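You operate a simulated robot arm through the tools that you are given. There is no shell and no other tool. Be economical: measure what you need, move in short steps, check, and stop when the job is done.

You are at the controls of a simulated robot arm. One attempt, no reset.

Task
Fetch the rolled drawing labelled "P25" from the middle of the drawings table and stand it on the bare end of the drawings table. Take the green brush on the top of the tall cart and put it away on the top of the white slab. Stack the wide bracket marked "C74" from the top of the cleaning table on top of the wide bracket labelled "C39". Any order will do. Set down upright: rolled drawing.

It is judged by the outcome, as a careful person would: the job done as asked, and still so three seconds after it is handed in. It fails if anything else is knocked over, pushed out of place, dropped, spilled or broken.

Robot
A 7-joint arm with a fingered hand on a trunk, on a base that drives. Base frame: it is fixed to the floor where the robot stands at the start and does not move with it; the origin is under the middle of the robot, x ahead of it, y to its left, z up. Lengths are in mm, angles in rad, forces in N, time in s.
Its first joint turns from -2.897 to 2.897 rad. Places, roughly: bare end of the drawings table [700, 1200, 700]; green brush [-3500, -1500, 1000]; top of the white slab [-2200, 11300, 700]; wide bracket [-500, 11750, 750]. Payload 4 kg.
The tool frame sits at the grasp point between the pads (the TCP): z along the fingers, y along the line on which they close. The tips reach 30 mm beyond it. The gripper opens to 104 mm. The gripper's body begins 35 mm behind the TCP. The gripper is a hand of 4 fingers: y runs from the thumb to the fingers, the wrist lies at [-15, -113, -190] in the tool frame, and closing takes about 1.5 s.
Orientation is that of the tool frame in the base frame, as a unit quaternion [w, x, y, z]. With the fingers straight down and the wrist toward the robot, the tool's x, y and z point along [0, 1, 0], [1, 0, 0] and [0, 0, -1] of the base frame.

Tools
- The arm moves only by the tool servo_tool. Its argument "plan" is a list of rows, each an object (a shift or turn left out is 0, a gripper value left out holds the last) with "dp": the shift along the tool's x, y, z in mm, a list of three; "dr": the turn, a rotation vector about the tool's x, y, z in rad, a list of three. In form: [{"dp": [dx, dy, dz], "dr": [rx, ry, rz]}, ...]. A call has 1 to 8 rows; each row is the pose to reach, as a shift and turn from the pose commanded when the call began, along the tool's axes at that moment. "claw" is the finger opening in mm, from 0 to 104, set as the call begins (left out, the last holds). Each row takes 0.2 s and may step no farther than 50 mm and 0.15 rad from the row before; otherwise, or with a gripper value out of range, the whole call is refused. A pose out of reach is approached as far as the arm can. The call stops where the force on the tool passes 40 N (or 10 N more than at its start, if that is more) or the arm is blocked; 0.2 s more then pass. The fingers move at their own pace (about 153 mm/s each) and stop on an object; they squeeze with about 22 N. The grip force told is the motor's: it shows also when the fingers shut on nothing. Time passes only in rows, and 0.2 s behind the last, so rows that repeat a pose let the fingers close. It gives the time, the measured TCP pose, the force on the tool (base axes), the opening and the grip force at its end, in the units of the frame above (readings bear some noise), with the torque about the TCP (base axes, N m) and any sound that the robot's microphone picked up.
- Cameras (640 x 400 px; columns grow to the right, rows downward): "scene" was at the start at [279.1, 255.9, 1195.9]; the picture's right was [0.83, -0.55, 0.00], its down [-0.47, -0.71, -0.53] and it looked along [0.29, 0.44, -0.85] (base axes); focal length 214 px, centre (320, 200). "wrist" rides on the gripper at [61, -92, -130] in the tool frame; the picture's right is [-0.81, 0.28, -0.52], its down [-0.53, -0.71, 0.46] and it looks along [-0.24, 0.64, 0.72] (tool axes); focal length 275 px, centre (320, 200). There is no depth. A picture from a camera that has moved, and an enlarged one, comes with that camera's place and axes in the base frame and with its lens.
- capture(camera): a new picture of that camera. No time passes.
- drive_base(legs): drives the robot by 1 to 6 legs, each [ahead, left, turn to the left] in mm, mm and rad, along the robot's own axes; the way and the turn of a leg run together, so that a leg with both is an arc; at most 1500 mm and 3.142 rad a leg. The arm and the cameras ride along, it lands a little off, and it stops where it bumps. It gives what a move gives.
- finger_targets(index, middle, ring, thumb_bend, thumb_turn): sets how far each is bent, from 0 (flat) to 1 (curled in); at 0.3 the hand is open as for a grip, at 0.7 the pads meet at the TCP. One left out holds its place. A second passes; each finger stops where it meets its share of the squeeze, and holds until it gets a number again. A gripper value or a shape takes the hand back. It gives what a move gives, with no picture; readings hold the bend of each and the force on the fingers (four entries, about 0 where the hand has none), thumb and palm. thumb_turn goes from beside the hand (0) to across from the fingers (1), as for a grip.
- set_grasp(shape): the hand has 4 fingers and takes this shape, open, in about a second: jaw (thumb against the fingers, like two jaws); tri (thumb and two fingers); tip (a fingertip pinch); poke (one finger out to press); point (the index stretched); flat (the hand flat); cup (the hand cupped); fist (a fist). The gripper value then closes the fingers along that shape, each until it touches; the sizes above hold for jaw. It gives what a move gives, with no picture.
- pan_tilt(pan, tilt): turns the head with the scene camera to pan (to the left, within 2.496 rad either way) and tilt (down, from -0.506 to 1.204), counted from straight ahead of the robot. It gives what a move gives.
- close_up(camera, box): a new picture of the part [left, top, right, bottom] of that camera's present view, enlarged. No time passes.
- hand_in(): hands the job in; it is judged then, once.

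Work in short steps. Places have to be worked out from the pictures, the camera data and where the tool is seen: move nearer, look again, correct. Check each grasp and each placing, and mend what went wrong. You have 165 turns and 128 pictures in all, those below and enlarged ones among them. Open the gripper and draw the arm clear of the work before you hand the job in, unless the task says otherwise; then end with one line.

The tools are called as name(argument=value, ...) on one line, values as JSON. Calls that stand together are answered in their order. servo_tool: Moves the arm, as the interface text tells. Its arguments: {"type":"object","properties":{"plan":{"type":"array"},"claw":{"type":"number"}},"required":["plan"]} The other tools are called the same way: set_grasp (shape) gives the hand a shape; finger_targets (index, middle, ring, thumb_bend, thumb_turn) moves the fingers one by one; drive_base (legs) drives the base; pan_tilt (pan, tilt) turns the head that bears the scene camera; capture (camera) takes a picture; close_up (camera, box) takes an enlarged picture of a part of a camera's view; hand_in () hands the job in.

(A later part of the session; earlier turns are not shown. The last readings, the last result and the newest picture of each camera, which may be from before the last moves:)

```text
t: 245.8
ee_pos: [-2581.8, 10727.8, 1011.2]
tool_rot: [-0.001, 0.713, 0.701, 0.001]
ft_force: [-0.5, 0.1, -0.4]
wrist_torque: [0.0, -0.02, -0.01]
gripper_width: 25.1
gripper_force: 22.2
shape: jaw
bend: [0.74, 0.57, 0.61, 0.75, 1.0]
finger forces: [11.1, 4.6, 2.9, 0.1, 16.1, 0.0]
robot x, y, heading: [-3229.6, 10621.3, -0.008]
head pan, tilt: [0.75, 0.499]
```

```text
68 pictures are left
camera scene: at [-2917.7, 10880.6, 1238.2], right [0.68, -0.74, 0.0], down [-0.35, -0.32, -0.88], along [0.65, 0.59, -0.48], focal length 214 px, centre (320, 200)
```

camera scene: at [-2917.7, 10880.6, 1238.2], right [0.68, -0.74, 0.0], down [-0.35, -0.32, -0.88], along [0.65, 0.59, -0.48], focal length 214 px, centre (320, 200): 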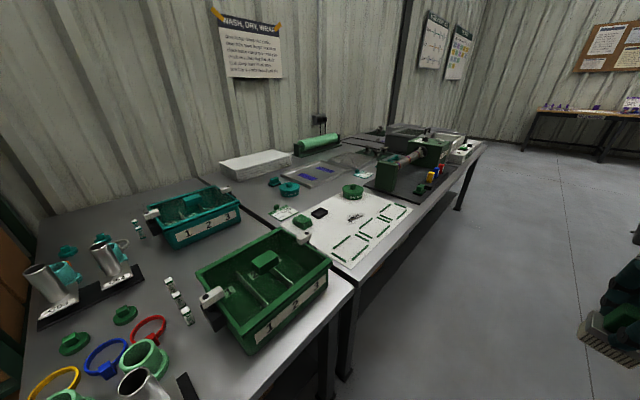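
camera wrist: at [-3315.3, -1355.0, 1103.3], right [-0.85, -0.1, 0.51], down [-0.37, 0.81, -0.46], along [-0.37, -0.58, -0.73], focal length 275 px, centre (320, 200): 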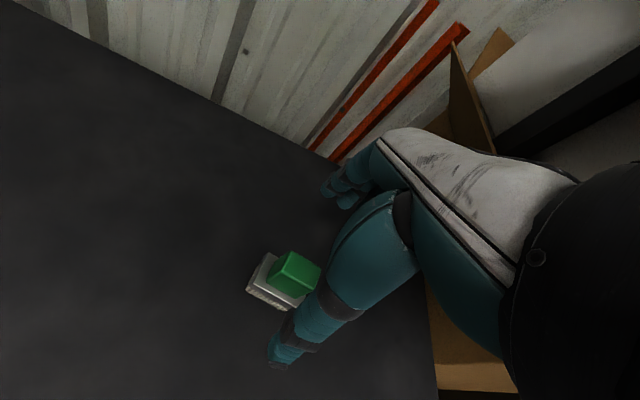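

I zoom into both the near part and far part of this bench to identify the slab and brackets.

close_up(camera="scene", box=[260, 160, 440, 280])

close_up(camera="scene", box=[200, 110, 500, 210])

```text
3.33 times, centred on (350, 220) of scene
camera zoom: at [-2917.7, 10880.6, 1238.2], right [0.68, -0.74, 0.0], down [-0.35, -0.32, -0.88], along [0.65, 0.59, -0.48], focal length 715 px, centre (220, 133)
```

zoom: 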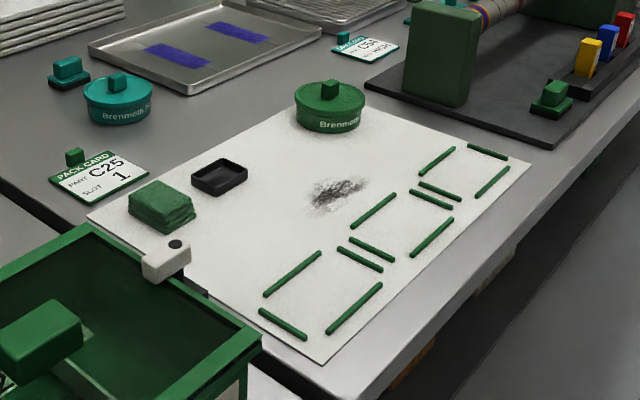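

```text
2.13 times, centred on (350, 160) of scene
camera zoom: at [-2917.7, 10880.6, 1238.2], right [0.68, -0.74, 0.0], down [-0.35, -0.32, -0.88], along [0.65, 0.59, -0.48], focal length 458 px, centre (256, 285)
```

zoom: 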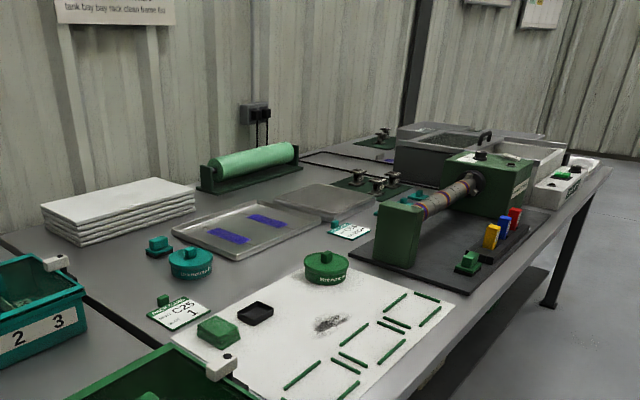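

The slab is the white board; its bare middle (smudge) is at about (-2231, 11294), clear of tin, tray and strips. I raise the hand 60 mm, drive on and turn to face the bench.

servo_tool(plan=[{"dp": [0, 0, -30]}, {"dp": [0, 0, -60]}, {"dp": [0, 0, -60]}])

drive_base(legs=[[1090, -50, 0], [0, 0, 1.578]])

pan_tilt(pan=0.0, tilt=0.8)

capture(camera="scene")

```text
t: 246.6
ee_pos: [-2580.2, 10726.4, 1070.2]
tool_rot: [-0.002, 0.713, 0.702, 0.001]
ft_force: [0.3, 0.0, 0.3]
wrist_torque: [0.02, -0.02, -0.01]
gripper_width: 25.0
gripper_force: 21.8
shape: jaw
bend: [0.74, 0.57, 0.61, 0.75, 1.0]
finger forces: [11.2, 4.5, 2.7, 0.0, 15.8, 0.0]
robot x, y, heading: [-3225.6, 10618.2, -0.003]
head pan, tilt: [0.75, 0.499]
```

```text
t: 256.0
ee_pos: [-2248.9, 11211.9, 1069.9]
tool_rot: [-0.001, 0.005, 1.0, 0.0]
ft_force: [0.1, 0.5, -0.6]
wrist_torque: [-0.01, -0.01, 0.05]
gripper_width: 25.3
gripper_force: 22.4
shape: jaw
bend: [0.74, 0.57, 0.62, 0.75, 1.0]
finger forces: [11.1, 6.0, 0.2, 0.0, 15.6, 0.0]
robot x, y, heading: [-2140.7, 10569.0, 1.571]
head pan, tilt: [0.75, 0.499]
```

```text
t: 257.1
ee_pos: [-2249.4, 11212.2, 1070.0]
tool_rot: [-0.001, 0.006, 1.0, 0.0]
ft_force: [-0.2, -0.8, -0.9]
wrist_torque: [0.02, 0.0, -0.03]
gripper_width: 24.8
gripper_force: 22.1
shape: jaw
bend: [0.74, 0.57, 0.62, 0.75, 1.0]
finger forces: [11.2, 6.0, 0.2, 0.0, 15.6, 0.0]
robot x, y, heading: [-2139.6, 10567.3, 1.566]
head pan, tilt: [0.0, 0.799]
```

```text
65 pictures are left
camera scene: at [-2339.8, 10885.9, 1212.2], right [1.0, 0.0, 0.0], down [0.0, -0.72, -0.7], along [0.0, 0.7, -0.72], focal length 214 px, centre (320, 200)
```

scene: 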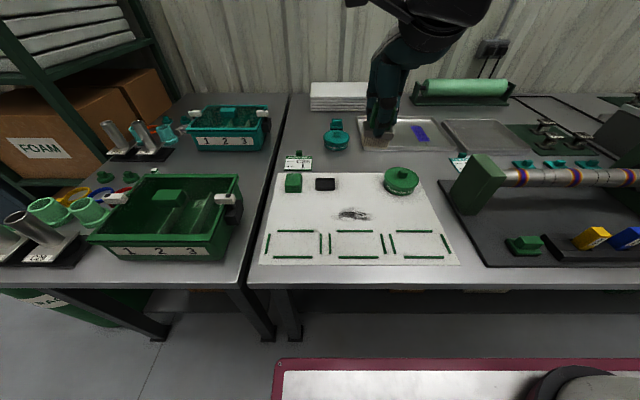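

Slab top is z≈735; free spot at about (-2236, 11308). I move above it and descend to z≈850, then check.

servo_tool(plan=[{"dp": [-6, 40, 10]}, {"dp": [-12, 80, 30]}, {"dp": [-12, 96, 70]}, {"dp": [-12, 96, 110]}, {"dp": [-12, 96, 150]}, {"dp": [-12, 96, 190]}, {"dp": [-12, 96, 220]}, {"dp": [-12, 96, 220]}])

close_up(camera="scene", box=[260, 110, 460, 270])

capture(camera="wrist")

```text
t: 258.9
ee_pos: [-2237.1, 11308.3, 850.3]
tool_rot: [-0.003, 0.005, 1.0, 0.001]
ft_force: [1.2, -0.5, -0.8]
wrist_torque: [-0.01, -0.03, 0.03]
gripper_width: 23.8
gripper_force: 22.0
shape: jaw
bend: [0.74, 0.57, 0.62, 0.77, 1.0]
finger forces: [10.0, 5.4, 0.2, 0.0, 17.2, 0.0]
robot x, y, heading: [-2141.4, 10565.1, 1.569]
head pan, tilt: [0.0, 0.799]
```

```text
2.50 times, centred on (360, 190) of scene
camera zoom: at [-2339.7, 10885.9, 1212.2], right [1.0, 0.0, 0.0], down [0.0, -0.72, -0.7], along [0.0, 0.7, -0.72], focal length 536 px, centre (220, 225)
```

zoom: 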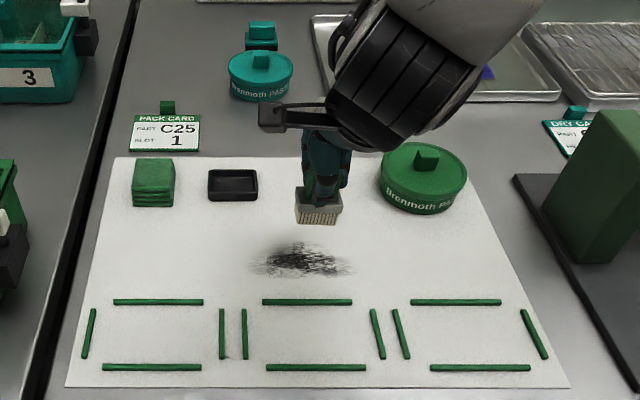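

```text
63 pictures are left
camera wrist: at [-2298.9, 11215.4, 981.3], right [0.82, 0.27, 0.51], down [0.52, -0.72, -0.46], along [0.25, 0.64, -0.72], focal length 275 px, centre (320, 200)
```

wrist: 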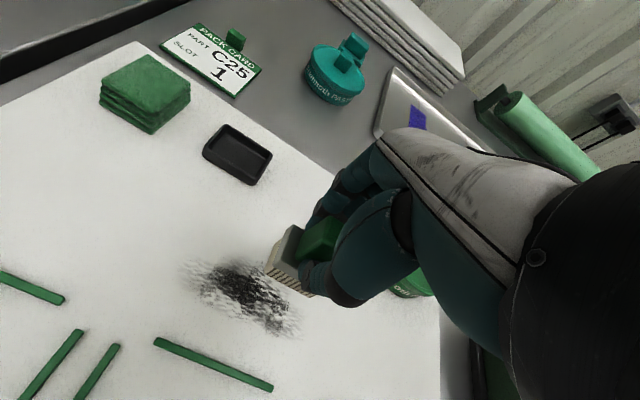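

The brush hangs level over bare slab. I lower in small steps until contact.

servo_tool(plan=[{"dp": [0, 0, 15]}, {"dp": [0, 0, 30]}, {"dp": [0, 0, 42]}, {"dp": [0, 0, 48]}, {"dp": [0, 0, 52]}])

close_up(camera="scene", box=[300, 140, 420, 230])

```text
t: 260.1
ee_pos: [-2239.0, 11309.7, 797.9]
tool_rot: [-0.003, 0.005, 1.0, 0.0]
ft_force: [0.1, -0.1, 0.2]
wrist_torque: [-0.01, 0.02, 0.02]
gripper_width: 23.8
gripper_force: 22.4
shape: jaw
bend: [0.74, 0.57, 0.62, 0.77, 1.0]
finger forces: [9.8, 5.5, 0.1, 0.0, 17.6, 0.0]
robot x, y, heading: [-2143.4, 10568.0, 1.573]
head pan, tilt: [0.0, 0.799]
```

```text
4.44 times, centred on (360, 185) of scene
camera zoom: at [-2339.7, 10885.9, 1212.2], right [1.0, 0.0, 0.0], down [0.0, -0.72, -0.7], along [0.0, 0.7, -0.72], focal length 953 px, centre (142, 267)
```

zoom: 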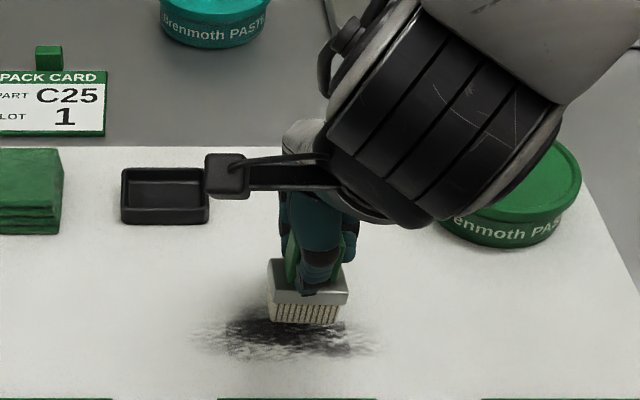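

No contact yet; I lower a further 3–4 mm at a time.

servo_tool(plan=[{"dp": [0, 0, 3]}, {"dp": [0, 0, 5]}, {"dp": [0, 0, 5]}])

servo_tool(plan=[{"dp": [0, 0, 2]}, {"dp": [0, 0, 4]}, {"dp": [0, 0, 4]}])

servo_tool(plan=[{"dp": [0, 0, 2]}, {"dp": [0, 0, 3]}, {"dp": [0, 0, 3]}])

```text
t: 260.9
ee_pos: [-2236.1, 11309.1, 793.9]
tool_rot: [-0.001, 0.005, 1.0, 0.0]
ft_force: [-0.7, -0.2, -1.0]
wrist_torque: [-0.02, 0.01, 0.0]
gripper_width: 23.9
gripper_force: 22.3
shape: jaw
bend: [0.74, 0.57, 0.62, 0.77, 1.0]
finger forces: [9.8, 5.5, 0.2, 0.0, 17.6, 0.0]
robot x, y, heading: [-2138.6, 10565.6, 1.569]
head pan, tilt: [0.0, 0.799]
```

```text
t: 261.7
ee_pos: [-2236.7, 11308.6, 789.0]
tool_rot: [-0.001, 0.005, 1.0, 0.0]
ft_force: [-0.2, 0.2, -0.4]
wrist_torque: [0.03, 0.02, 0.05]
gripper_width: 23.7
gripper_force: 21.8
shape: jaw
bend: [0.74, 0.57, 0.62, 0.77, 1.0]
finger forces: [9.7, 5.5, 0.1, 0.1, 17.8, 0.0]
robot x, y, heading: [-2141.0, 10566.9, 1.572]
head pan, tilt: [0.0, 0.799]
```

```text
t: 262.5
ee_pos: [-2237.4, 11307.8, 786.2]
tool_rot: [-0.003, 0.005, 1.0, 0.0]
ft_force: [1.0, 0.0, 0.6]
wrist_torque: [0.01, -0.01, -0.01]
gripper_width: 23.8
gripper_force: 21.6
shape: jaw
bend: [0.74, 0.57, 0.62, 0.77, 1.0]
finger forces: [9.8, 5.4, 0.1, 0.0, 17.8, 0.1]
robot x, y, heading: [-2144.2, 10566.4, 1.568]
head pan, tilt: [0.0, 0.799]
```

Still free; I continue stepping down.

servo_tool(plan=[{"dp": [0, 0, 2]}, {"dp": [0, 0, 4]}, {"dp": [0, 0, 4]}])

servo_tool(plan=[{"dp": [0, 0, 2]}, {"dp": [0, 0, 3]}, {"dp": [0, 0, 3]}])

close_up(camera="scene", box=[300, 140, 420, 230])

```text
t: 263.3
ee_pos: [-2238.8, 11309.1, 783.9]
tool_rot: [-0.002, 0.005, 1.0, 0.002]
ft_force: [-4.7, -2.1, 20.5]
wrist_torque: [0.25, 0.07, 0.03]
gripper_width: 24.7
gripper_force: 22.2
shape: jaw
bend: [0.74, 0.57, 0.62, 0.77, 1.0]
finger forces: [18.3, 9.6, 0.0, 0.0, 25.0, 0.0]
robot x, y, heading: [-2140.7, 10567.4, 1.568]
head pan, tilt: [0.0, 0.799]
```

```text
t: 263.8
ee_pos: [-2238.1, 11309.4, 782.0]
tool_rot: [-0.003, 0.005, 1.0, 0.004]
ft_force: [1.7, -5.6, 19.7]
wrist_torque: [-0.08, -0.03, -0.05]
gripper_width: 24.7
gripper_force: 22.0
shape: jaw
bend: [0.74, 0.58, 0.62, 0.77, 1.0]
finger forces: [16.8, 8.4, 0.2, 0.0, 30.7, 0.1]
robot x, y, heading: [-2139.8, 10566.2, 1.571]
head pan, tilt: [0.0, 0.799]
stopped in row 2: the force on the tool passed its limit at 42 N (the readings are from after the stop); the commanded pose is now the measured one
```

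```text
4.44 times, centred on (360, 185) of scene
camera zoom: at [-2339.6, 10885.1, 1212.4], right [1.0, 0.0, 0.0], down [0.0, -0.72, -0.7], along [0.0, 0.7, -0.72], focal length 953 px, centre (142, 267)
```

zoom: 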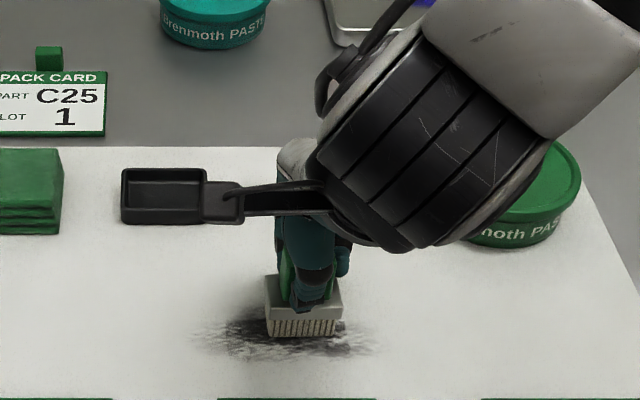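

The brush is down. I ease the pressure 2 mm, then open.

servo_tool(plan=[{"dp": [0, 0, -2]}, {"dp": [0, 0, -2]}])

servo_tool(plan=[{"dp": [0, 0, 0]}, {"dp": [0, 0, 0]}, {"dp": [0, 0, 0]}, {"dp": [0, 0, 0]}, {"dp": [0, 0, 0]}, {"dp": [0, 0, 0]}], claw=104)

servo_tool(plan=[{"dp": [0, 0, -30]}, {"dp": [0, 0, -70]}, {"dp": [0, 0, -110]}, {"dp": [0, 0, -150]}, {"dp": [0, 0, -200]}, {"dp": [0, 0, -250]}, {"dp": [0, 0, -280]}])

capture(camera="scene")

```text
t: 264.4
ee_pos: [-2238.6, 11309.1, 782.7]
tool_rot: [-0.002, 0.006, 1.0, 0.003]
ft_force: [-1.0, -1.1, 4.3]
wrist_torque: [0.01, -0.03, -0.02]
gripper_width: 24.6
gripper_force: 22.6
shape: jaw
bend: [0.74, 0.57, 0.62, 0.77, 1.0]
finger forces: [10.2, 7.8, 0.0, 0.0, 21.4, 0.0]
robot x, y, heading: [-2137.6, 10566.4, 1.57]
head pan, tilt: [0.0, 0.799]
```

```text
t: 265.8
ee_pos: [-2237.1, 11308.3, 783.0]
tool_rot: [-0.003, 0.004, 1.0, 0.003]
ft_force: [-0.6, -0.3, -0.6]
wrist_torque: [-0.01, -0.03, 0.01]
gripper_width: 103.8
gripper_force: 0.1
shape: jaw
bend: [0.3, 0.3, 0.3, 0.3, 0.98]
finger forces: [0.0, 0.0, 0.0, 0.1, 0.0, 0.0]
robot x, y, heading: [-2143.1, 10565.7, 1.569]
head pan, tilt: [0.0, 0.799]
```

```text
t: 267.4
ee_pos: [-2236.3, 11309.2, 1064.7]
tool_rot: [-0.002, 0.004, 1.0, 0.003]
ft_force: [-0.4, 0.7, 0.6]
wrist_torque: [-0.01, 0.01, 0.04]
gripper_width: 103.7
gripper_force: 0.1
shape: jaw
bend: [0.3, 0.3, 0.3, 0.3, 0.98]
finger forces: [0.0, 0.0, 0.0, 0.0, 0.0, 0.1]
robot x, y, heading: [-2143.1, 10566.7, 1.57]
head pan, tilt: [0.0, 0.799]
```

```text
60 pictures are left
camera scene: at [-2339.7, 10886.1, 1212.1], right [1.0, 0.0, 0.0], down [0.0, -0.72, -0.7], along [0.0, 0.7, -0.72], focal length 214 px, centre (320, 200)
```

scene: 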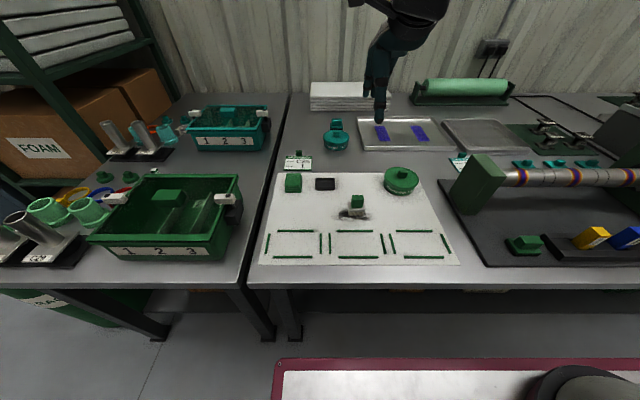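

The brush stands on the slab with everything else undisturbed. I draw the hand back and strafe right toward the brackets.

servo_tool(plan=[{"dp": [0, -40, 0]}, {"dp": [0, -80, 0]}, {"dp": [0, -100, 0]}, {"dp": [0, -100, 0]}])

drive_base(legs=[[0, -1200, 0]])

pan_tilt(pan=-0.2, tilt=0.7)

capture(camera="scene")

```text
t: 268.4
ee_pos: [-2238.8, 11207.5, 1062.5]
tool_rot: [-0.003, 0.004, 1.0, 0.002]
ft_force: [-0.1, -0.3, 0.2]
wrist_torque: [-0.02, -0.02, -0.02]
gripper_width: 103.7
gripper_force: 0.0
shape: jaw
bend: [0.3, 0.3, 0.3, 0.3, 0.98]
finger forces: [0.0, 0.0, 0.0, 0.0, 0.0, 0.0]
robot x, y, heading: [-2139.5, 10570.4, 1.565]
head pan, tilt: [0.0, 0.799]
```

```text
t: 274.5
ee_pos: [-1039.1, 11210.9, 1062.8]
tool_rot: [-0.003, 0.002, 1.0, 0.003]
ft_force: [0.0, 0.0, -0.2]
wrist_torque: [0.01, 0.0, 0.01]
gripper_width: 103.6
gripper_force: 0.1
shape: jaw
bend: [0.3, 0.3, 0.3, 0.3, 0.98]
finger forces: [0.1, 0.0, 0.0, 0.1, 0.1, 0.0]
robot x, y, heading: [-940.2, 10571.2, 1.575]
head pan, tilt: [0.0, 0.799]
```

```text
t: 275.2
ee_pos: [-1038.1, 11211.0, 1061.6]
tool_rot: [-0.003, 0.001, 1.0, 0.002]
ft_force: [-0.3, -0.4, 0.2]
wrist_torque: [0.05, 0.01, -0.03]
gripper_width: 103.6
gripper_force: 0.0
shape: jaw
bend: [0.3, 0.3, 0.3, 0.3, 0.98]
finger forces: [0.0, 0.0, 0.0, 0.0, 0.0, 0.0]
robot x, y, heading: [-937.7, 10567.9, 1.573]
head pan, tilt: [-0.201, 0.7]
```

```text
59 pictures are left
camera scene: at [-1121.6, 10890.0, 1220.4], right [0.98, -0.19, 0.0], down [-0.12, -0.63, -0.76], along [0.15, 0.75, -0.64], focal length 214 px, centre (320, 200)
```

scene: 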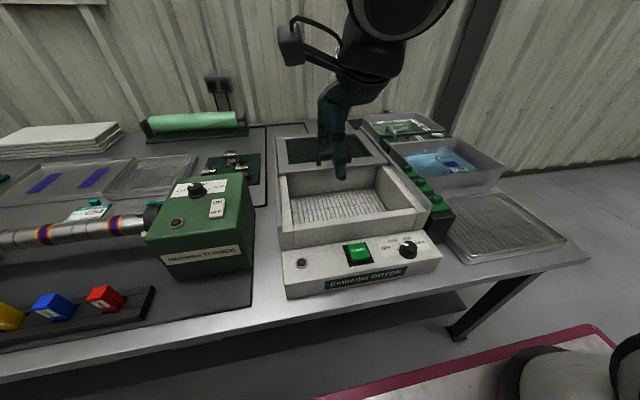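

I zoom at the spot the bracket should be, about pixel (410, 145), and the mat at (230, 160).

close_up(camera="scene", box=[350, 100, 510, 220])

close_up(camera="scene", box=[180, 120, 340, 240])

```text
3.33 times, centred on (430, 160) of scene
camera zoom: at [-1121.6, 10890.0, 1220.4], right [0.98, -0.19, 0.0], down [-0.12, -0.63, -0.76], along [0.15, 0.75, -0.64], focal length 715 px, centre (-47, 333)
```

zoom: 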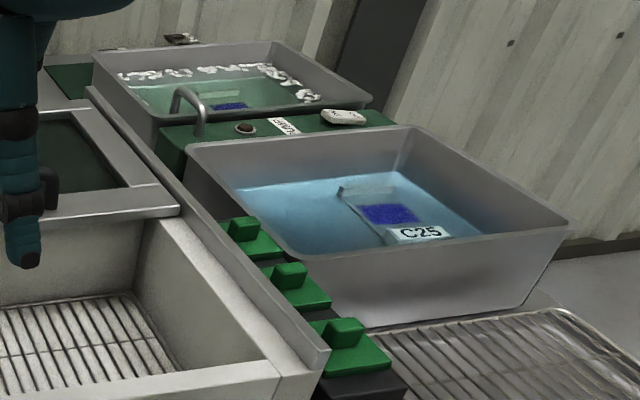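

```text
3.33 times, centred on (260, 180) of scene
camera zoom: at [-1121.6, 10890.0, 1220.4], right [0.98, -0.19, 0.0], down [-0.12, -0.63, -0.76], along [0.15, 0.75, -0.64], focal length 715 px, centre (520, 267)
```

zoom: 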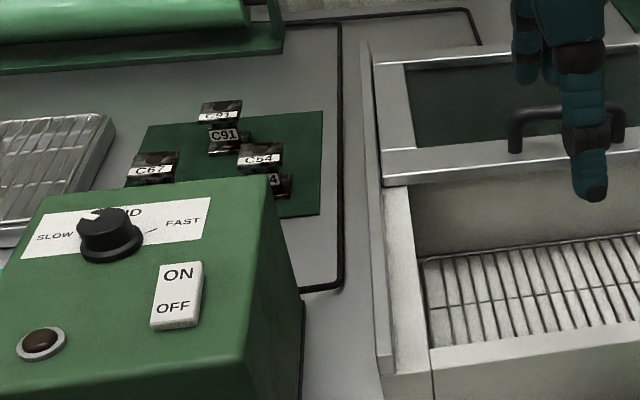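

Labelled dark brackets (C91, C67, C64…) sit on a green mat, and another mat with a bracket peeks out behind the basins. I move right 450 and ahead 130 to see there better.

drive_base(legs=[[0, -450, 0], [130, 0, 0]])

pan_tilt(pan=0.0, tilt=0.7)

capture(camera="scene")

capture(camera="wrist")

```text
t: 278.8
ee_pos: [-587.7, 11343.5, 1062.1]
tool_rot: [-0.003, 0.0, 1.0, 0.003]
ft_force: [0.0, 0.1, 0.5]
wrist_torque: [0.02, 0.02, -0.04]
gripper_width: 103.8
gripper_force: 0.0
shape: jaw
bend: [0.3, 0.3, 0.3, 0.3, 0.98]
finger forces: [0.0, 0.0, 0.0, 0.0, 0.0, 0.0]
robot x, y, heading: [-486.6, 10702.6, 1.578]
head pan, tilt: [-0.201, 0.7]
```

```text
t: 279.6
ee_pos: [-588.0, 11343.3, 1062.7]
tool_rot: [-0.003, -0.001, 1.0, 0.003]
ft_force: [0.1, -0.3, 0.0]
wrist_torque: [0.0, -0.06, 0.0]
gripper_width: 103.8
gripper_force: 0.0
shape: jaw
bend: [0.3, 0.3, 0.3, 0.3, 0.98]
finger forces: [0.0, 0.0, 0.1, 0.0, 0.0, 0.0]
robot x, y, heading: [-488.3, 10702.2, 1.581]
head pan, tilt: [0.0, 0.7]
```

```text
56 pictures are left
camera scene: at [-687.3, 11024.2, 1220.4], right [1.0, 0.01, 0.0], down [0.01, -0.64, -0.76], along [-0.01, 0.76, -0.64], focal length 214 px, centre (320, 200)
```

scene: 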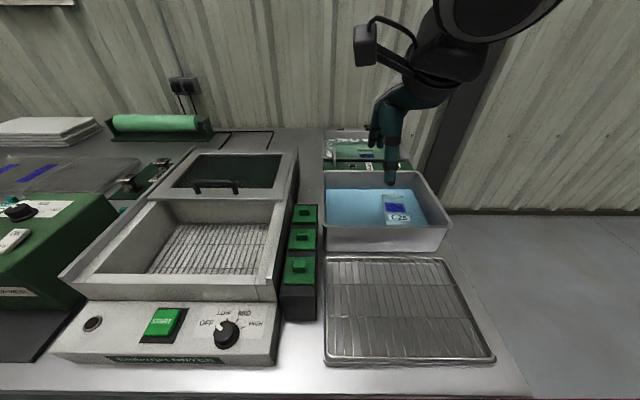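

```text
55 pictures are left
camera wrist: at [-649.1, 11248.7, 1193.0], right [0.81, 0.27, 0.51], down [0.53, -0.71, -0.46], along [0.24, 0.65, -0.72], focal length 275 px, centre (320, 200)
```

wrist: 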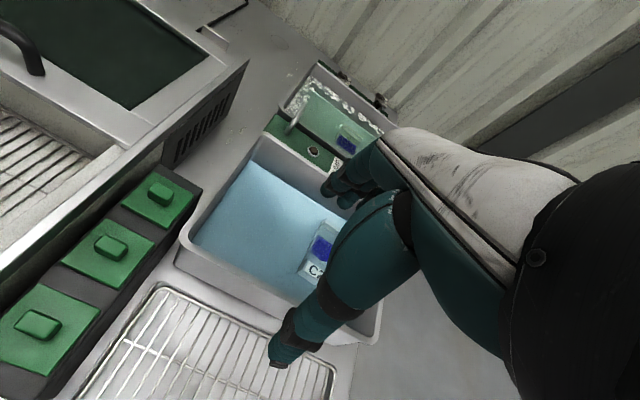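

I zoom into the wrist view behind the far basin, where two small dark things show.

close_up(camera="wrist", box=[250, 40, 410, 180])

close_up(camera="scene", box=[300, 110, 460, 260])

```text
2.86 times, centred on (330, 110) of wrist
camera zoom: at [-649.1, 11248.7, 1193.0], right [0.81, 0.27, 0.51], down [0.53, -0.71, -0.46], along [0.24, 0.65, -0.72], focal length 786 px, centre (291, 457)
```

zoom: 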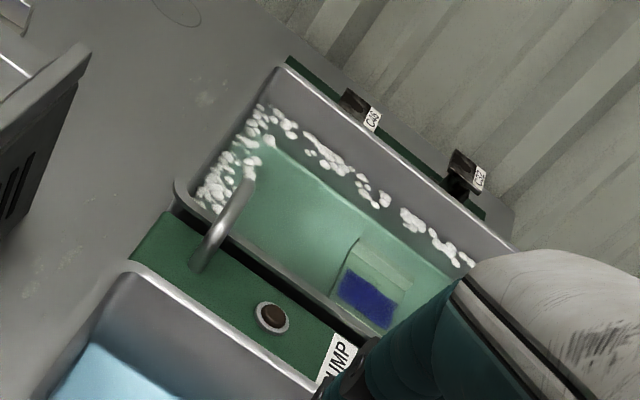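

```text
2.67 times, centred on (380, 185) of scene
camera zoom: at [-687.3, 11024.2, 1220.4], right [1.0, 0.01, 0.0], down [0.01, -0.64, -0.76], along [-0.01, 0.76, -0.64], focal length 572 px, centre (160, 240)
```

zoom: 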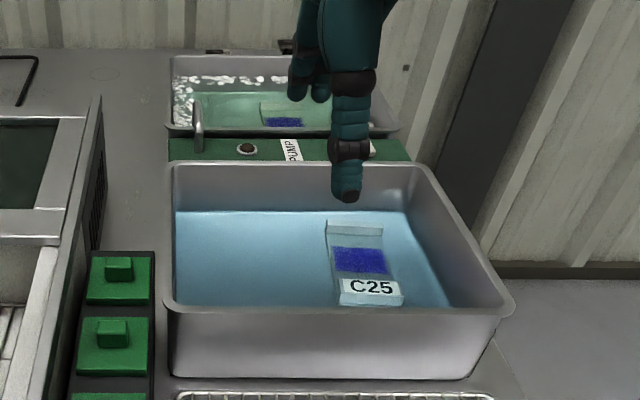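

There are two dark labelled brackets behind the far basin. I reach the hand further over to read their labels with the wrist camera.

servo_tool(plan=[{"dp": [-20, 45, -10]}, {"dp": [-40, 90, -20]}, {"dp": [-60, 135, -30]}, {"dp": [-80, 180, -40]}, {"dp": [-90, 220, -50]}, {"dp": [-90, 220, -50]}])

capture(camera="wrist")

```text
refused: row 1 steps farther than a row can; nothing moved
```

```text
52 pictures are left
camera wrist: at [-649.1, 11248.7, 1193.0], right [0.81, 0.27, 0.51], down [0.53, -0.71, -0.46], along [0.24, 0.65, -0.72], focal length 275 px, centre (320, 200)
```

wrist: 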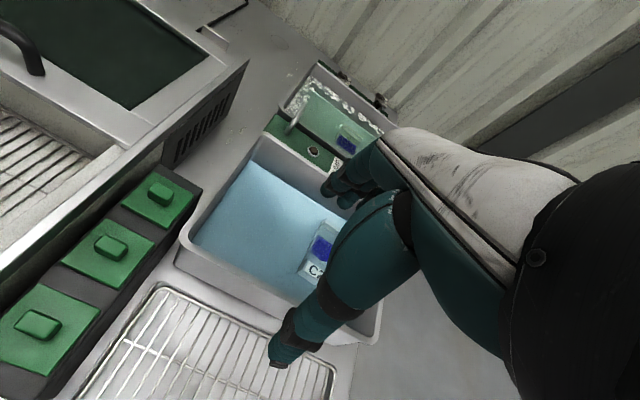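

The step was slightly too long; I repeat with shorter rows.

servo_tool(plan=[{"dp": [-15, 40, -10]}, {"dp": [-30, 80, -20]}, {"dp": [-45, 120, -30]}, {"dp": [-60, 160, -40]}, {"dp": [-75, 200, -50]}, {"dp": [-90, 230, -50]}, {"dp": [-90, 230, -50]}])

close_up(camera="wrist", box=[160, 20, 400, 190])

```text
t: 281.1
ee_pos: [-498.7, 11572.6, 1113.3]
tool_rot: [-0.002, 0.0, 1.0, 0.003]
ft_force: [0.4, 0.3, -0.5]
wrist_torque: [0.01, 0.0, 0.03]
gripper_width: 103.9
gripper_force: 0.1
shape: jaw
bend: [0.3, 0.3, 0.3, 0.3, 0.98]
finger forces: [0.1, 0.1, 0.0, 0.0, 0.0, 0.1]
robot x, y, heading: [-485.2, 10697.0, 1.575]
head pan, tilt: [0.0, 0.7]
```

```text
2.35 times, centred on (280, 105) of wrist
camera zoom: at [-559.4, 11479.0, 1243.7], right [0.81, 0.27, 0.51], down [0.53, -0.71, -0.46], along [0.24, 0.65, -0.72], focal length 648 px, centre (414, 424)
```

zoom: 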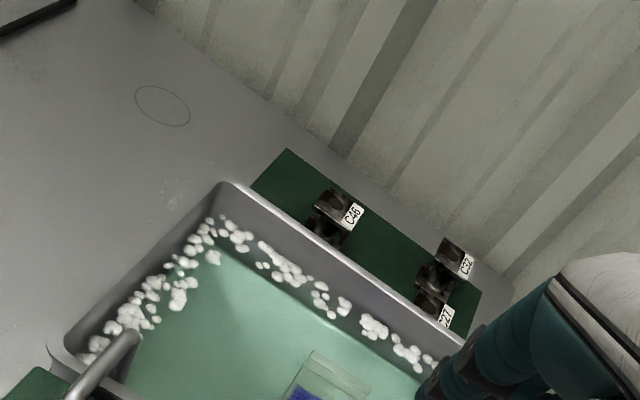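

These are C46, C32 and C27 — not ours. I retract and strafe left to the other mat near (-1350, 11800) to read its labels.

servo_tool(plan=[{"dp": [15, -40, 0]}, {"dp": [30, -80, 0]}, {"dp": [45, -120, 0]}, {"dp": [60, -160, 0]}, {"dp": [75, -200, 0]}, {"dp": [90, -230, 0]}, {"dp": [90, -230, 0]}])

drive_base(legs=[[0, 750, 0]])

capture(camera="wrist")

capture(camera="scene")

```text
t: 282.8
ee_pos: [-588.6, 11342.2, 1112.0]
tool_rot: [-0.003, 0.0, 1.0, 0.002]
ft_force: [0.6, -0.3, 0.0]
wrist_torque: [0.02, -0.02, -0.03]
gripper_width: 103.9
gripper_force: 0.2
shape: jaw
bend: [0.3, 0.3, 0.3, 0.3, 0.98]
finger forces: [0.1, 0.0, 0.0, 0.0, 0.0, 0.1]
robot x, y, heading: [-483.5, 10702.7, 1.578]
head pan, tilt: [0.0, 0.7]
```

```text
t: 286.8
ee_pos: [-1328.3, 11339.0, 1113.3]
tool_rot: [-0.003, 0.004, 1.0, 0.002]
ft_force: [0.3, 0.3, -0.7]
wrist_torque: [-0.03, 0.01, -0.01]
gripper_width: 103.6
gripper_force: 0.0
shape: jaw
bend: [0.3, 0.3, 0.3, 0.3, 0.98]
finger forces: [0.0, 0.1, 0.0, 0.0, 0.0, 0.0]
robot x, y, heading: [-1227.0, 10697.5, 1.575]
head pan, tilt: [0.0, 0.7]
```

```text
50 pictures are left
camera wrist: at [-1388.7, 11244.9, 1242.7], right [0.81, 0.27, 0.51], down [0.53, -0.71, -0.46], along [0.24, 0.65, -0.72], focal length 275 px, centre (320, 200)
```

wrist: 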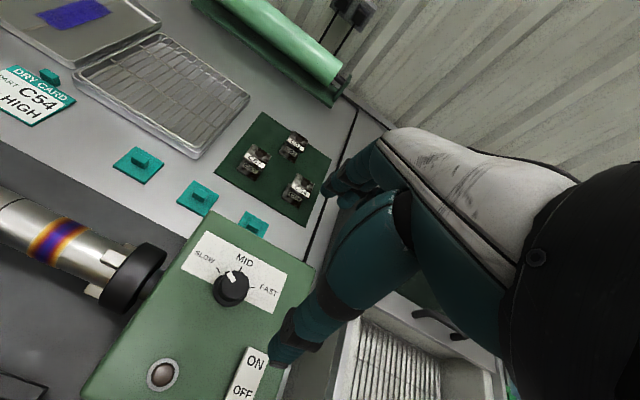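

```text
49 pictures are left
camera scene: at [-1428.7, 11021.7, 1220.4], right [1.0, 0.0, 0.0], down [0.0, -0.64, -0.76], along [0.0, 0.76, -0.64], focal length 214 px, centre (320, 200)
```

scene: 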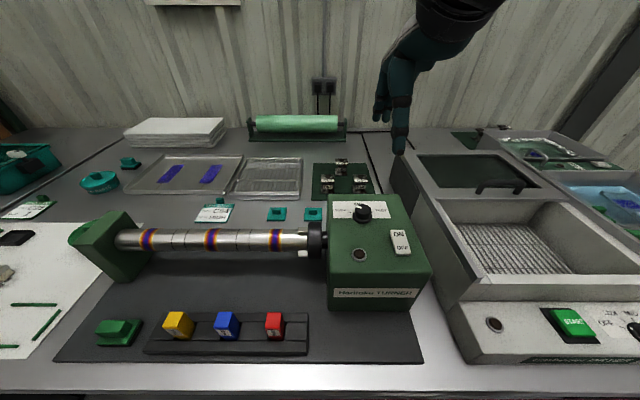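

close_up(camera="wrist", box=[210, 100, 350, 230])

close_up(camera="scene", box=[300, 140, 390, 210])

```text
3.08 times, centred on (280, 165) of wrist
camera zoom: at [-1388.7, 11244.9, 1242.7], right [0.81, 0.27, 0.51], down [0.53, -0.71, -0.46], along [0.24, 0.65, -0.72], focal length 847 px, centre (443, 308)
```

zoom: 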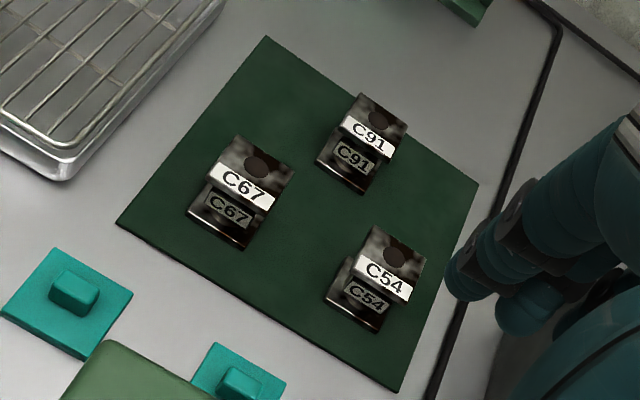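

```text
5.71 times, centred on (345, 175) of scene
camera zoom: at [-1428.7, 11021.7, 1220.4], right [1.0, 0.0, 0.0], down [0.0, -0.64, -0.76], along [0.0, 0.76, -0.64], focal length 1226 px, centre (177, 343)
```

zoom: 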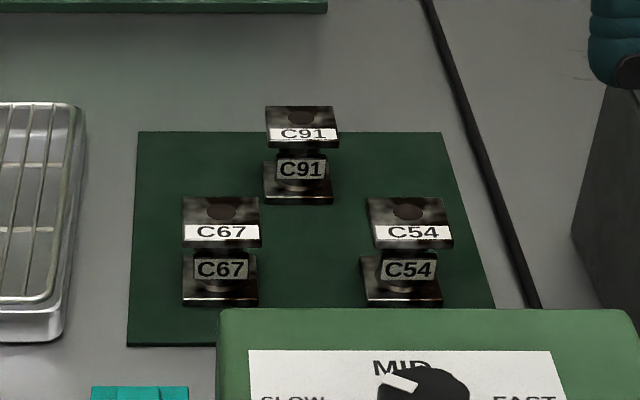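

None of these is C39 or C74 either (C91, C67, C54). The mat behind the far basin, near the bench's right end, needs a better look; I go round to the right end of the bench, facing -x.

drive_base(legs=[[-130, 0, 0], [0, -1000, 0], [0, -800, 0], [0, 0, 1.565]])

pan_tilt(pan=-0.6, tilt=0.5)

capture(camera="scene")

```text
t: 300.6
ee_pos: [-64.0, 10476.1, 1111.8]
tool_rot: [-0.004, -0.707, 0.707, 0.001]
ft_force: [0.5, 0.6, -0.2]
wrist_torque: [-0.03, -0.01, -0.03]
gripper_width: 103.5
gripper_force: 0.0
shape: jaw
bend: [0.3, 0.3, 0.3, 0.3, 0.98]
finger forces: [0.0, 0.0, 0.0, 0.0, 0.0, 0.0]
robot x, y, heading: [575.7, 10581.4, -3.135]
head pan, tilt: [0.0, 0.7]
```

```text
t: 301.6
ee_pos: [-63.4, 10476.2, 1112.0]
tool_rot: [0.003, 0.707, -0.707, 0.001]
ft_force: [0.4, 0.0, -0.2]
wrist_torque: [-0.03, 0.01, 0.05]
gripper_width: 103.8
gripper_force: 0.1
shape: jaw
bend: [0.3, 0.3, 0.3, 0.3, 0.98]
finger forces: [0.0, 0.0, 0.0, 0.1, 0.0, 0.0]
robot x, y, heading: [578.3, 10582.1, -3.132]
head pan, tilt: [-0.6, 0.499]
```

```text
46 pictures are left
camera scene: at [263.3, 10426.4, 1238.1], right [0.56, 0.83, 0.0], down [0.4, -0.27, -0.88], along [-0.73, 0.49, -0.48], focal length 214 px, centre (320, 200)
```

scene: 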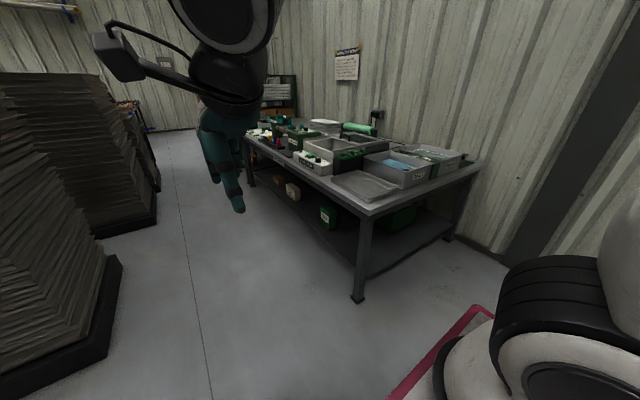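

I strafe along the bench's right end to y≈11720 and read the labels.

drive_base(legs=[[0, -600, 0], [0, -530, 0]])

pan_tilt(pan=-0.15, tilt=0.7)

capture(camera="scene")

capture(camera="wrist")

```text
t: 307.7
ee_pos: [-70.5, 11616.2, 1111.9]
tool_rot: [-0.004, -0.705, 0.71, 0.001]
ft_force: [-0.5, -0.2, -0.8]
wrist_torque: [-0.03, 0.0, -0.01]
gripper_width: 103.9
gripper_force: 0.0
shape: jaw
bend: [0.3, 0.3, 0.3, 0.3, 0.98]
finger forces: [0.0, 0.1, 0.0, 0.0, 0.0, 0.1]
robot x, y, heading: [573.0, 11717.9, -3.142]
head pan, tilt: [-0.6, 0.499]
```

```text
t: 308.6
ee_pos: [-69.8, 11616.2, 1112.1]
tool_rot: [-0.004, -0.705, 0.709, 0.0]
ft_force: [0.9, -0.2, -0.2]
wrist_torque: [-0.02, 0.0, 0.0]
gripper_width: 104.0
gripper_force: 0.0
shape: jaw
bend: [0.3, 0.3, 0.3, 0.3, 0.98]
finger forces: [0.0, 0.0, 0.0, 0.0, 0.1, 0.0]
robot x, y, heading: [572.3, 11713.3, -3.143]
head pan, tilt: [-0.15, 0.7]
```

```text
45 pictures are left
camera scene: at [248.5, 11525.6, 1220.5], right [0.15, 0.99, 0.0], down [0.64, -0.1, -0.77], along [-0.76, 0.11, -0.64], focal length 214 px, centre (320, 200)
```

scene: 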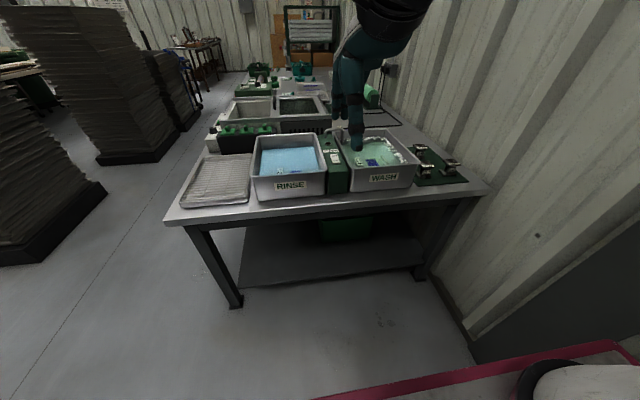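

```text
44 pictures are left
camera wrist: at [22.8, 11553.3, 1242.7], right [-0.27, 0.82, 0.51], down [0.71, 0.53, -0.46], along [-0.65, 0.24, -0.72], focal length 275 px, centre (320, 200)
```

wrist: 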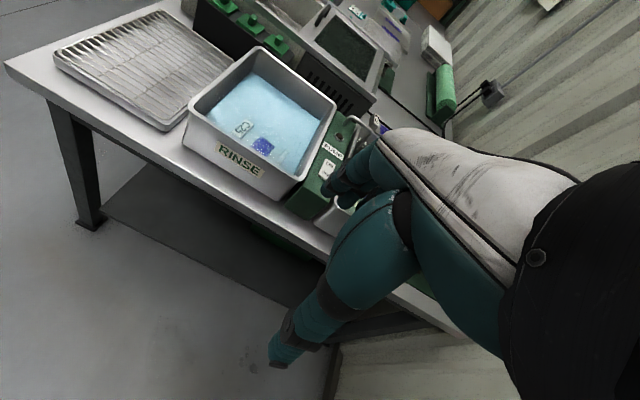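

close_up(camera="scene", box=[400, 135, 490, 195])

close_up(camera="scene", box=[170, 40, 420, 210])

```text
6.67 times, centred on (445, 165) of scene
camera zoom: at [248.5, 11525.6, 1220.5], right [0.15, 0.99, 0.0], down [0.64, -0.1, -0.77], along [-0.76, 0.11, -0.64], focal length 1430 px, centre (-513, 433)
```

zoom: 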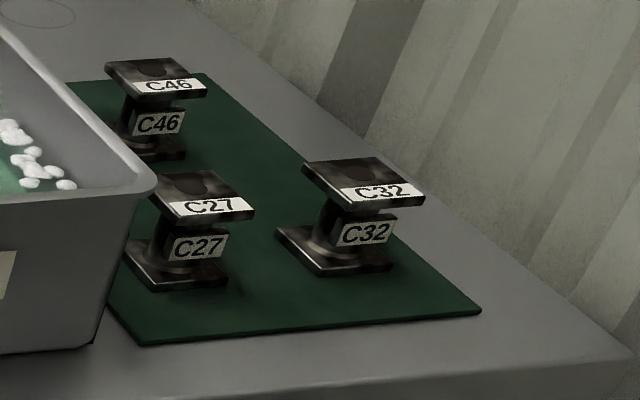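

```text
2.35 times, centred on (295, 125) of scene
camera zoom: at [248.5, 11525.6, 1220.5], right [0.15, 0.99, 0.0], down [0.64, -0.1, -0.77], along [-0.76, 0.11, -0.64], focal length 505 px, centre (379, 376)
```

zoom: 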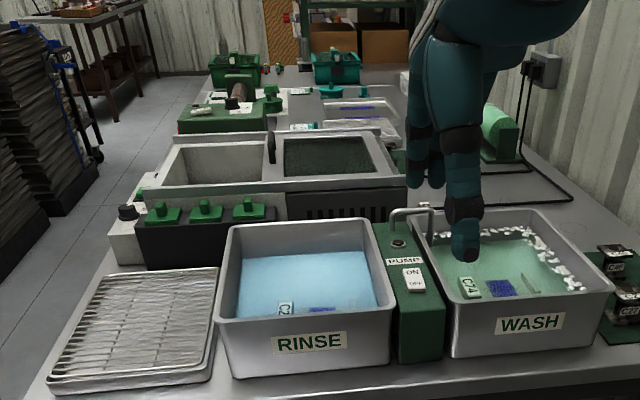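

C74 appears to be in the WASH basin. I zoom into both basins and the trays to find C39.

close_up(camera="scene", box=[335, 135, 415, 190])

close_up(camera="scene", box=[230, 50, 410, 140])

```text
7.27 times, centred on (375, 162) of scene
camera zoom: at [248.5, 11525.6, 1220.5], right [0.15, 0.99, 0.0], down [0.64, -0.1, -0.77], along [-0.76, 0.11, -0.64], focal length 1560 px, centre (-80, 473)
```

zoom: 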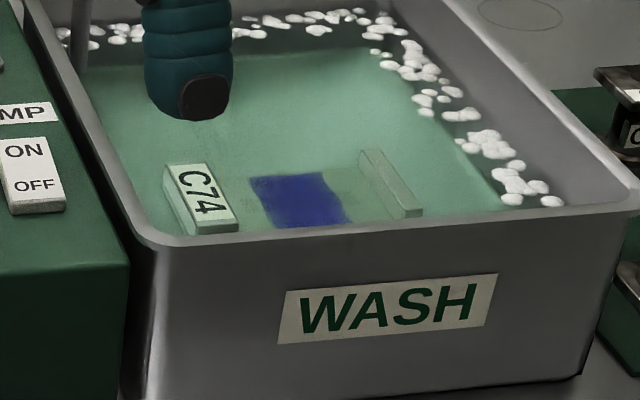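

```text
3.56 times, centred on (320, 95) of scene
camera zoom: at [248.5, 11525.6, 1220.5], right [0.15, 0.99, 0.0], down [0.64, -0.1, -0.77], along [-0.76, 0.11, -0.64], focal length 763 px, centre (320, 573)
```

zoom: 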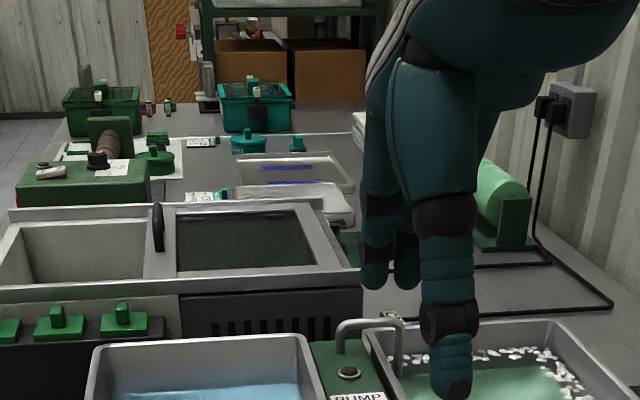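

C74 is a wide channel-shaped bracket lying in the WASH basin (≈(-530, 11860)). C39 isn't on this bench so far; a table by the east wall has similar blue items, so I pan round to look there.

pan_tilt(pan=2.45, tilt=0.3)

capture(camera="scene")

```text
t: 310.9
ee_pos: [-69.6, 11616.0, 1112.8]
tool_rot: [-0.003, -0.705, 0.709, 0.0]
ft_force: [0.6, 0.5, 0.0]
wrist_torque: [0.02, -0.01, 0.04]
gripper_width: 103.9
gripper_force: 0.1
shape: jaw
bend: [0.3, 0.3, 0.3, 0.3, 0.98]
finger forces: [0.1, 0.0, 0.0, 0.1, 0.1, 0.0]
robot x, y, heading: [575.5, 11710.8, -3.137]
head pan, tilt: [2.45, 0.3]
```

```text
39 pictures are left
camera scene: at [404.4, 11453.5, 1256.6], right [-0.64, -0.77, 0.0], down [-0.23, 0.19, -0.96], along [0.74, -0.61, -0.3], focal length 214 px, centre (320, 200)
```

scene: 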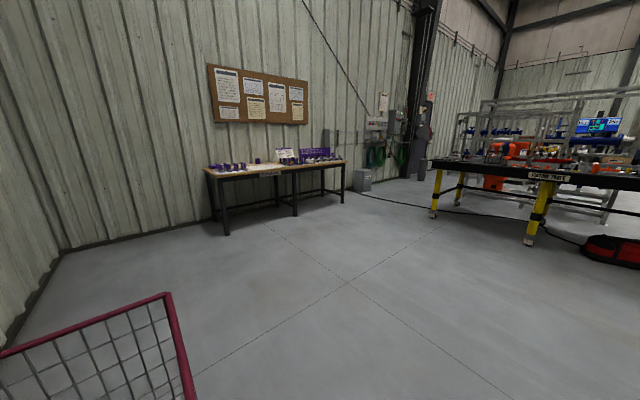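

close_up(camera="scene", box=[195, 135, 355, 215])

close_up(camera="scene", box=[425, 120, 640, 220])

```text
4.00 times, centred on (275, 175) of scene
camera zoom: at [404.4, 11453.5, 1256.6], right [-0.64, -0.77, 0.0], down [-0.23, 0.19, -0.96], along [0.74, -0.61, -0.3], focal length 858 px, centre (500, 300)
```

zoom: 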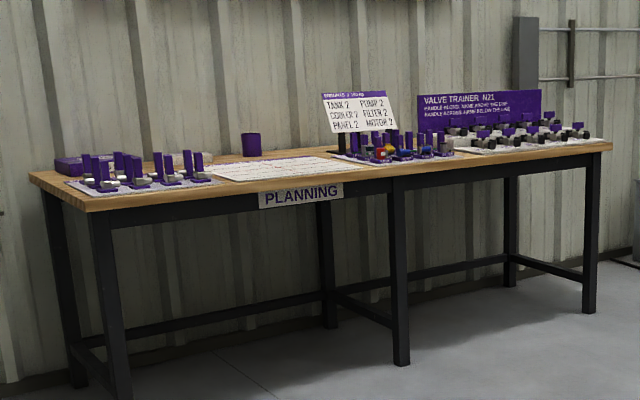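

```text
2.98 times, centred on (532, 170) of scene
camera zoom: at [404.4, 11453.5, 1256.6], right [-0.64, -0.77, 0.0], down [-0.23, 0.19, -0.96], along [0.74, -0.61, -0.3], focal length 638 px, centre (-313, 289)
```

zoom: 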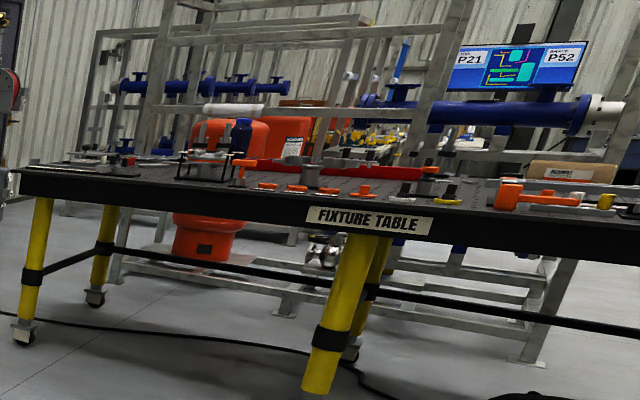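

Not there. Since enlargements are sharp, I look from here along the whole bench toward its far (left) end for other labelled wide brackets.

pan_tilt(pan=0.1, tilt=0.3)

close_up(camera="scene", box=[240, 150, 400, 250])

```text
t: 313.1
ee_pos: [-69.5, 11617.4, 1113.0]
tool_rot: [-0.004, -0.705, 0.709, 0.0]
ft_force: [-0.3, 0.6, -0.6]
wrist_torque: [0.0, 0.01, 0.0]
gripper_width: 103.9
gripper_force: 0.1
shape: jaw
bend: [0.3, 0.3, 0.3, 0.3, 0.98]
finger forces: [0.1, 0.0, 0.0, 0.0, 0.1, 0.0]
robot x, y, heading: [570.4, 11716.4, -3.138]
head pan, tilt: [0.099, 0.3]
```

```text
4.00 times, centred on (320, 200) of scene
camera zoom: at [239.6, 11503.5, 1256.6], right [-0.1, 0.99, 0.0], down [0.29, 0.03, -0.96], along [-0.95, -0.1, -0.3], focal length 858 px, centre (320, 200)
```

zoom: 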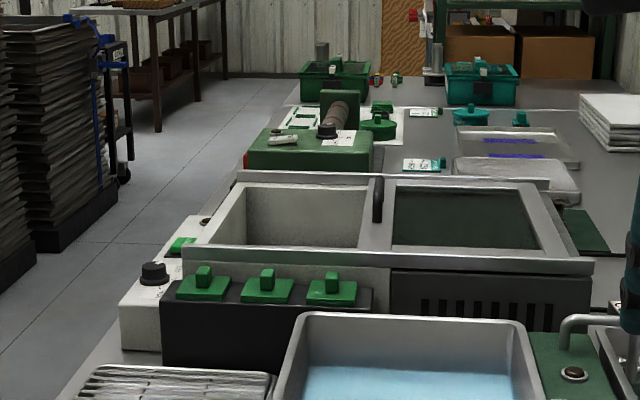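

I zoom tighter on the tray with the two blue patches.

close_up(camera="scene", box=[345, 170, 400, 205])

close_up(camera="scene", box=[300, 155, 400, 205])

```text
11.43 times, centred on (372, 188) of scene
camera zoom: at [239.6, 11503.5, 1256.6], right [-0.1, 0.99, 0.0], down [0.29, 0.03, -0.96], along [-0.95, -0.1, -0.3], focal length 2451 px, centre (-280, 343)
```

zoom: 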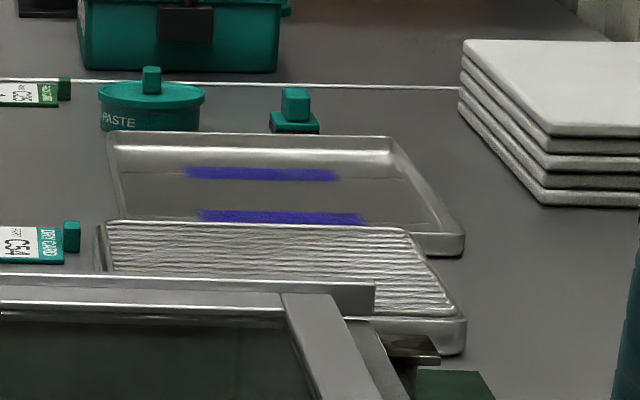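

```text
6.40 times, centred on (350, 180) of scene
camera zoom: at [239.6, 11503.5, 1256.6], right [-0.1, 0.99, 0.0], down [0.29, 0.03, -0.96], along [-0.95, -0.1, -0.3], focal length 1373 px, centre (128, 328)
```

zoom: 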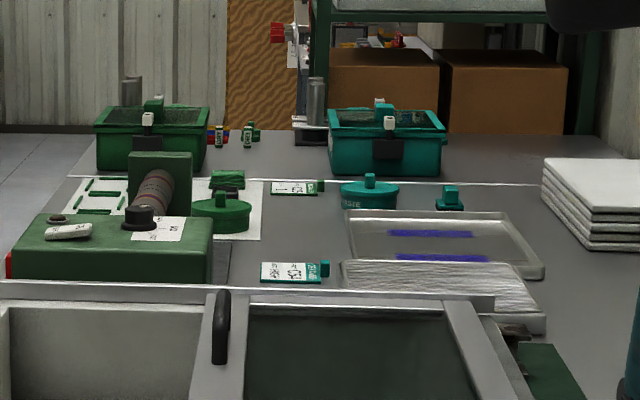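

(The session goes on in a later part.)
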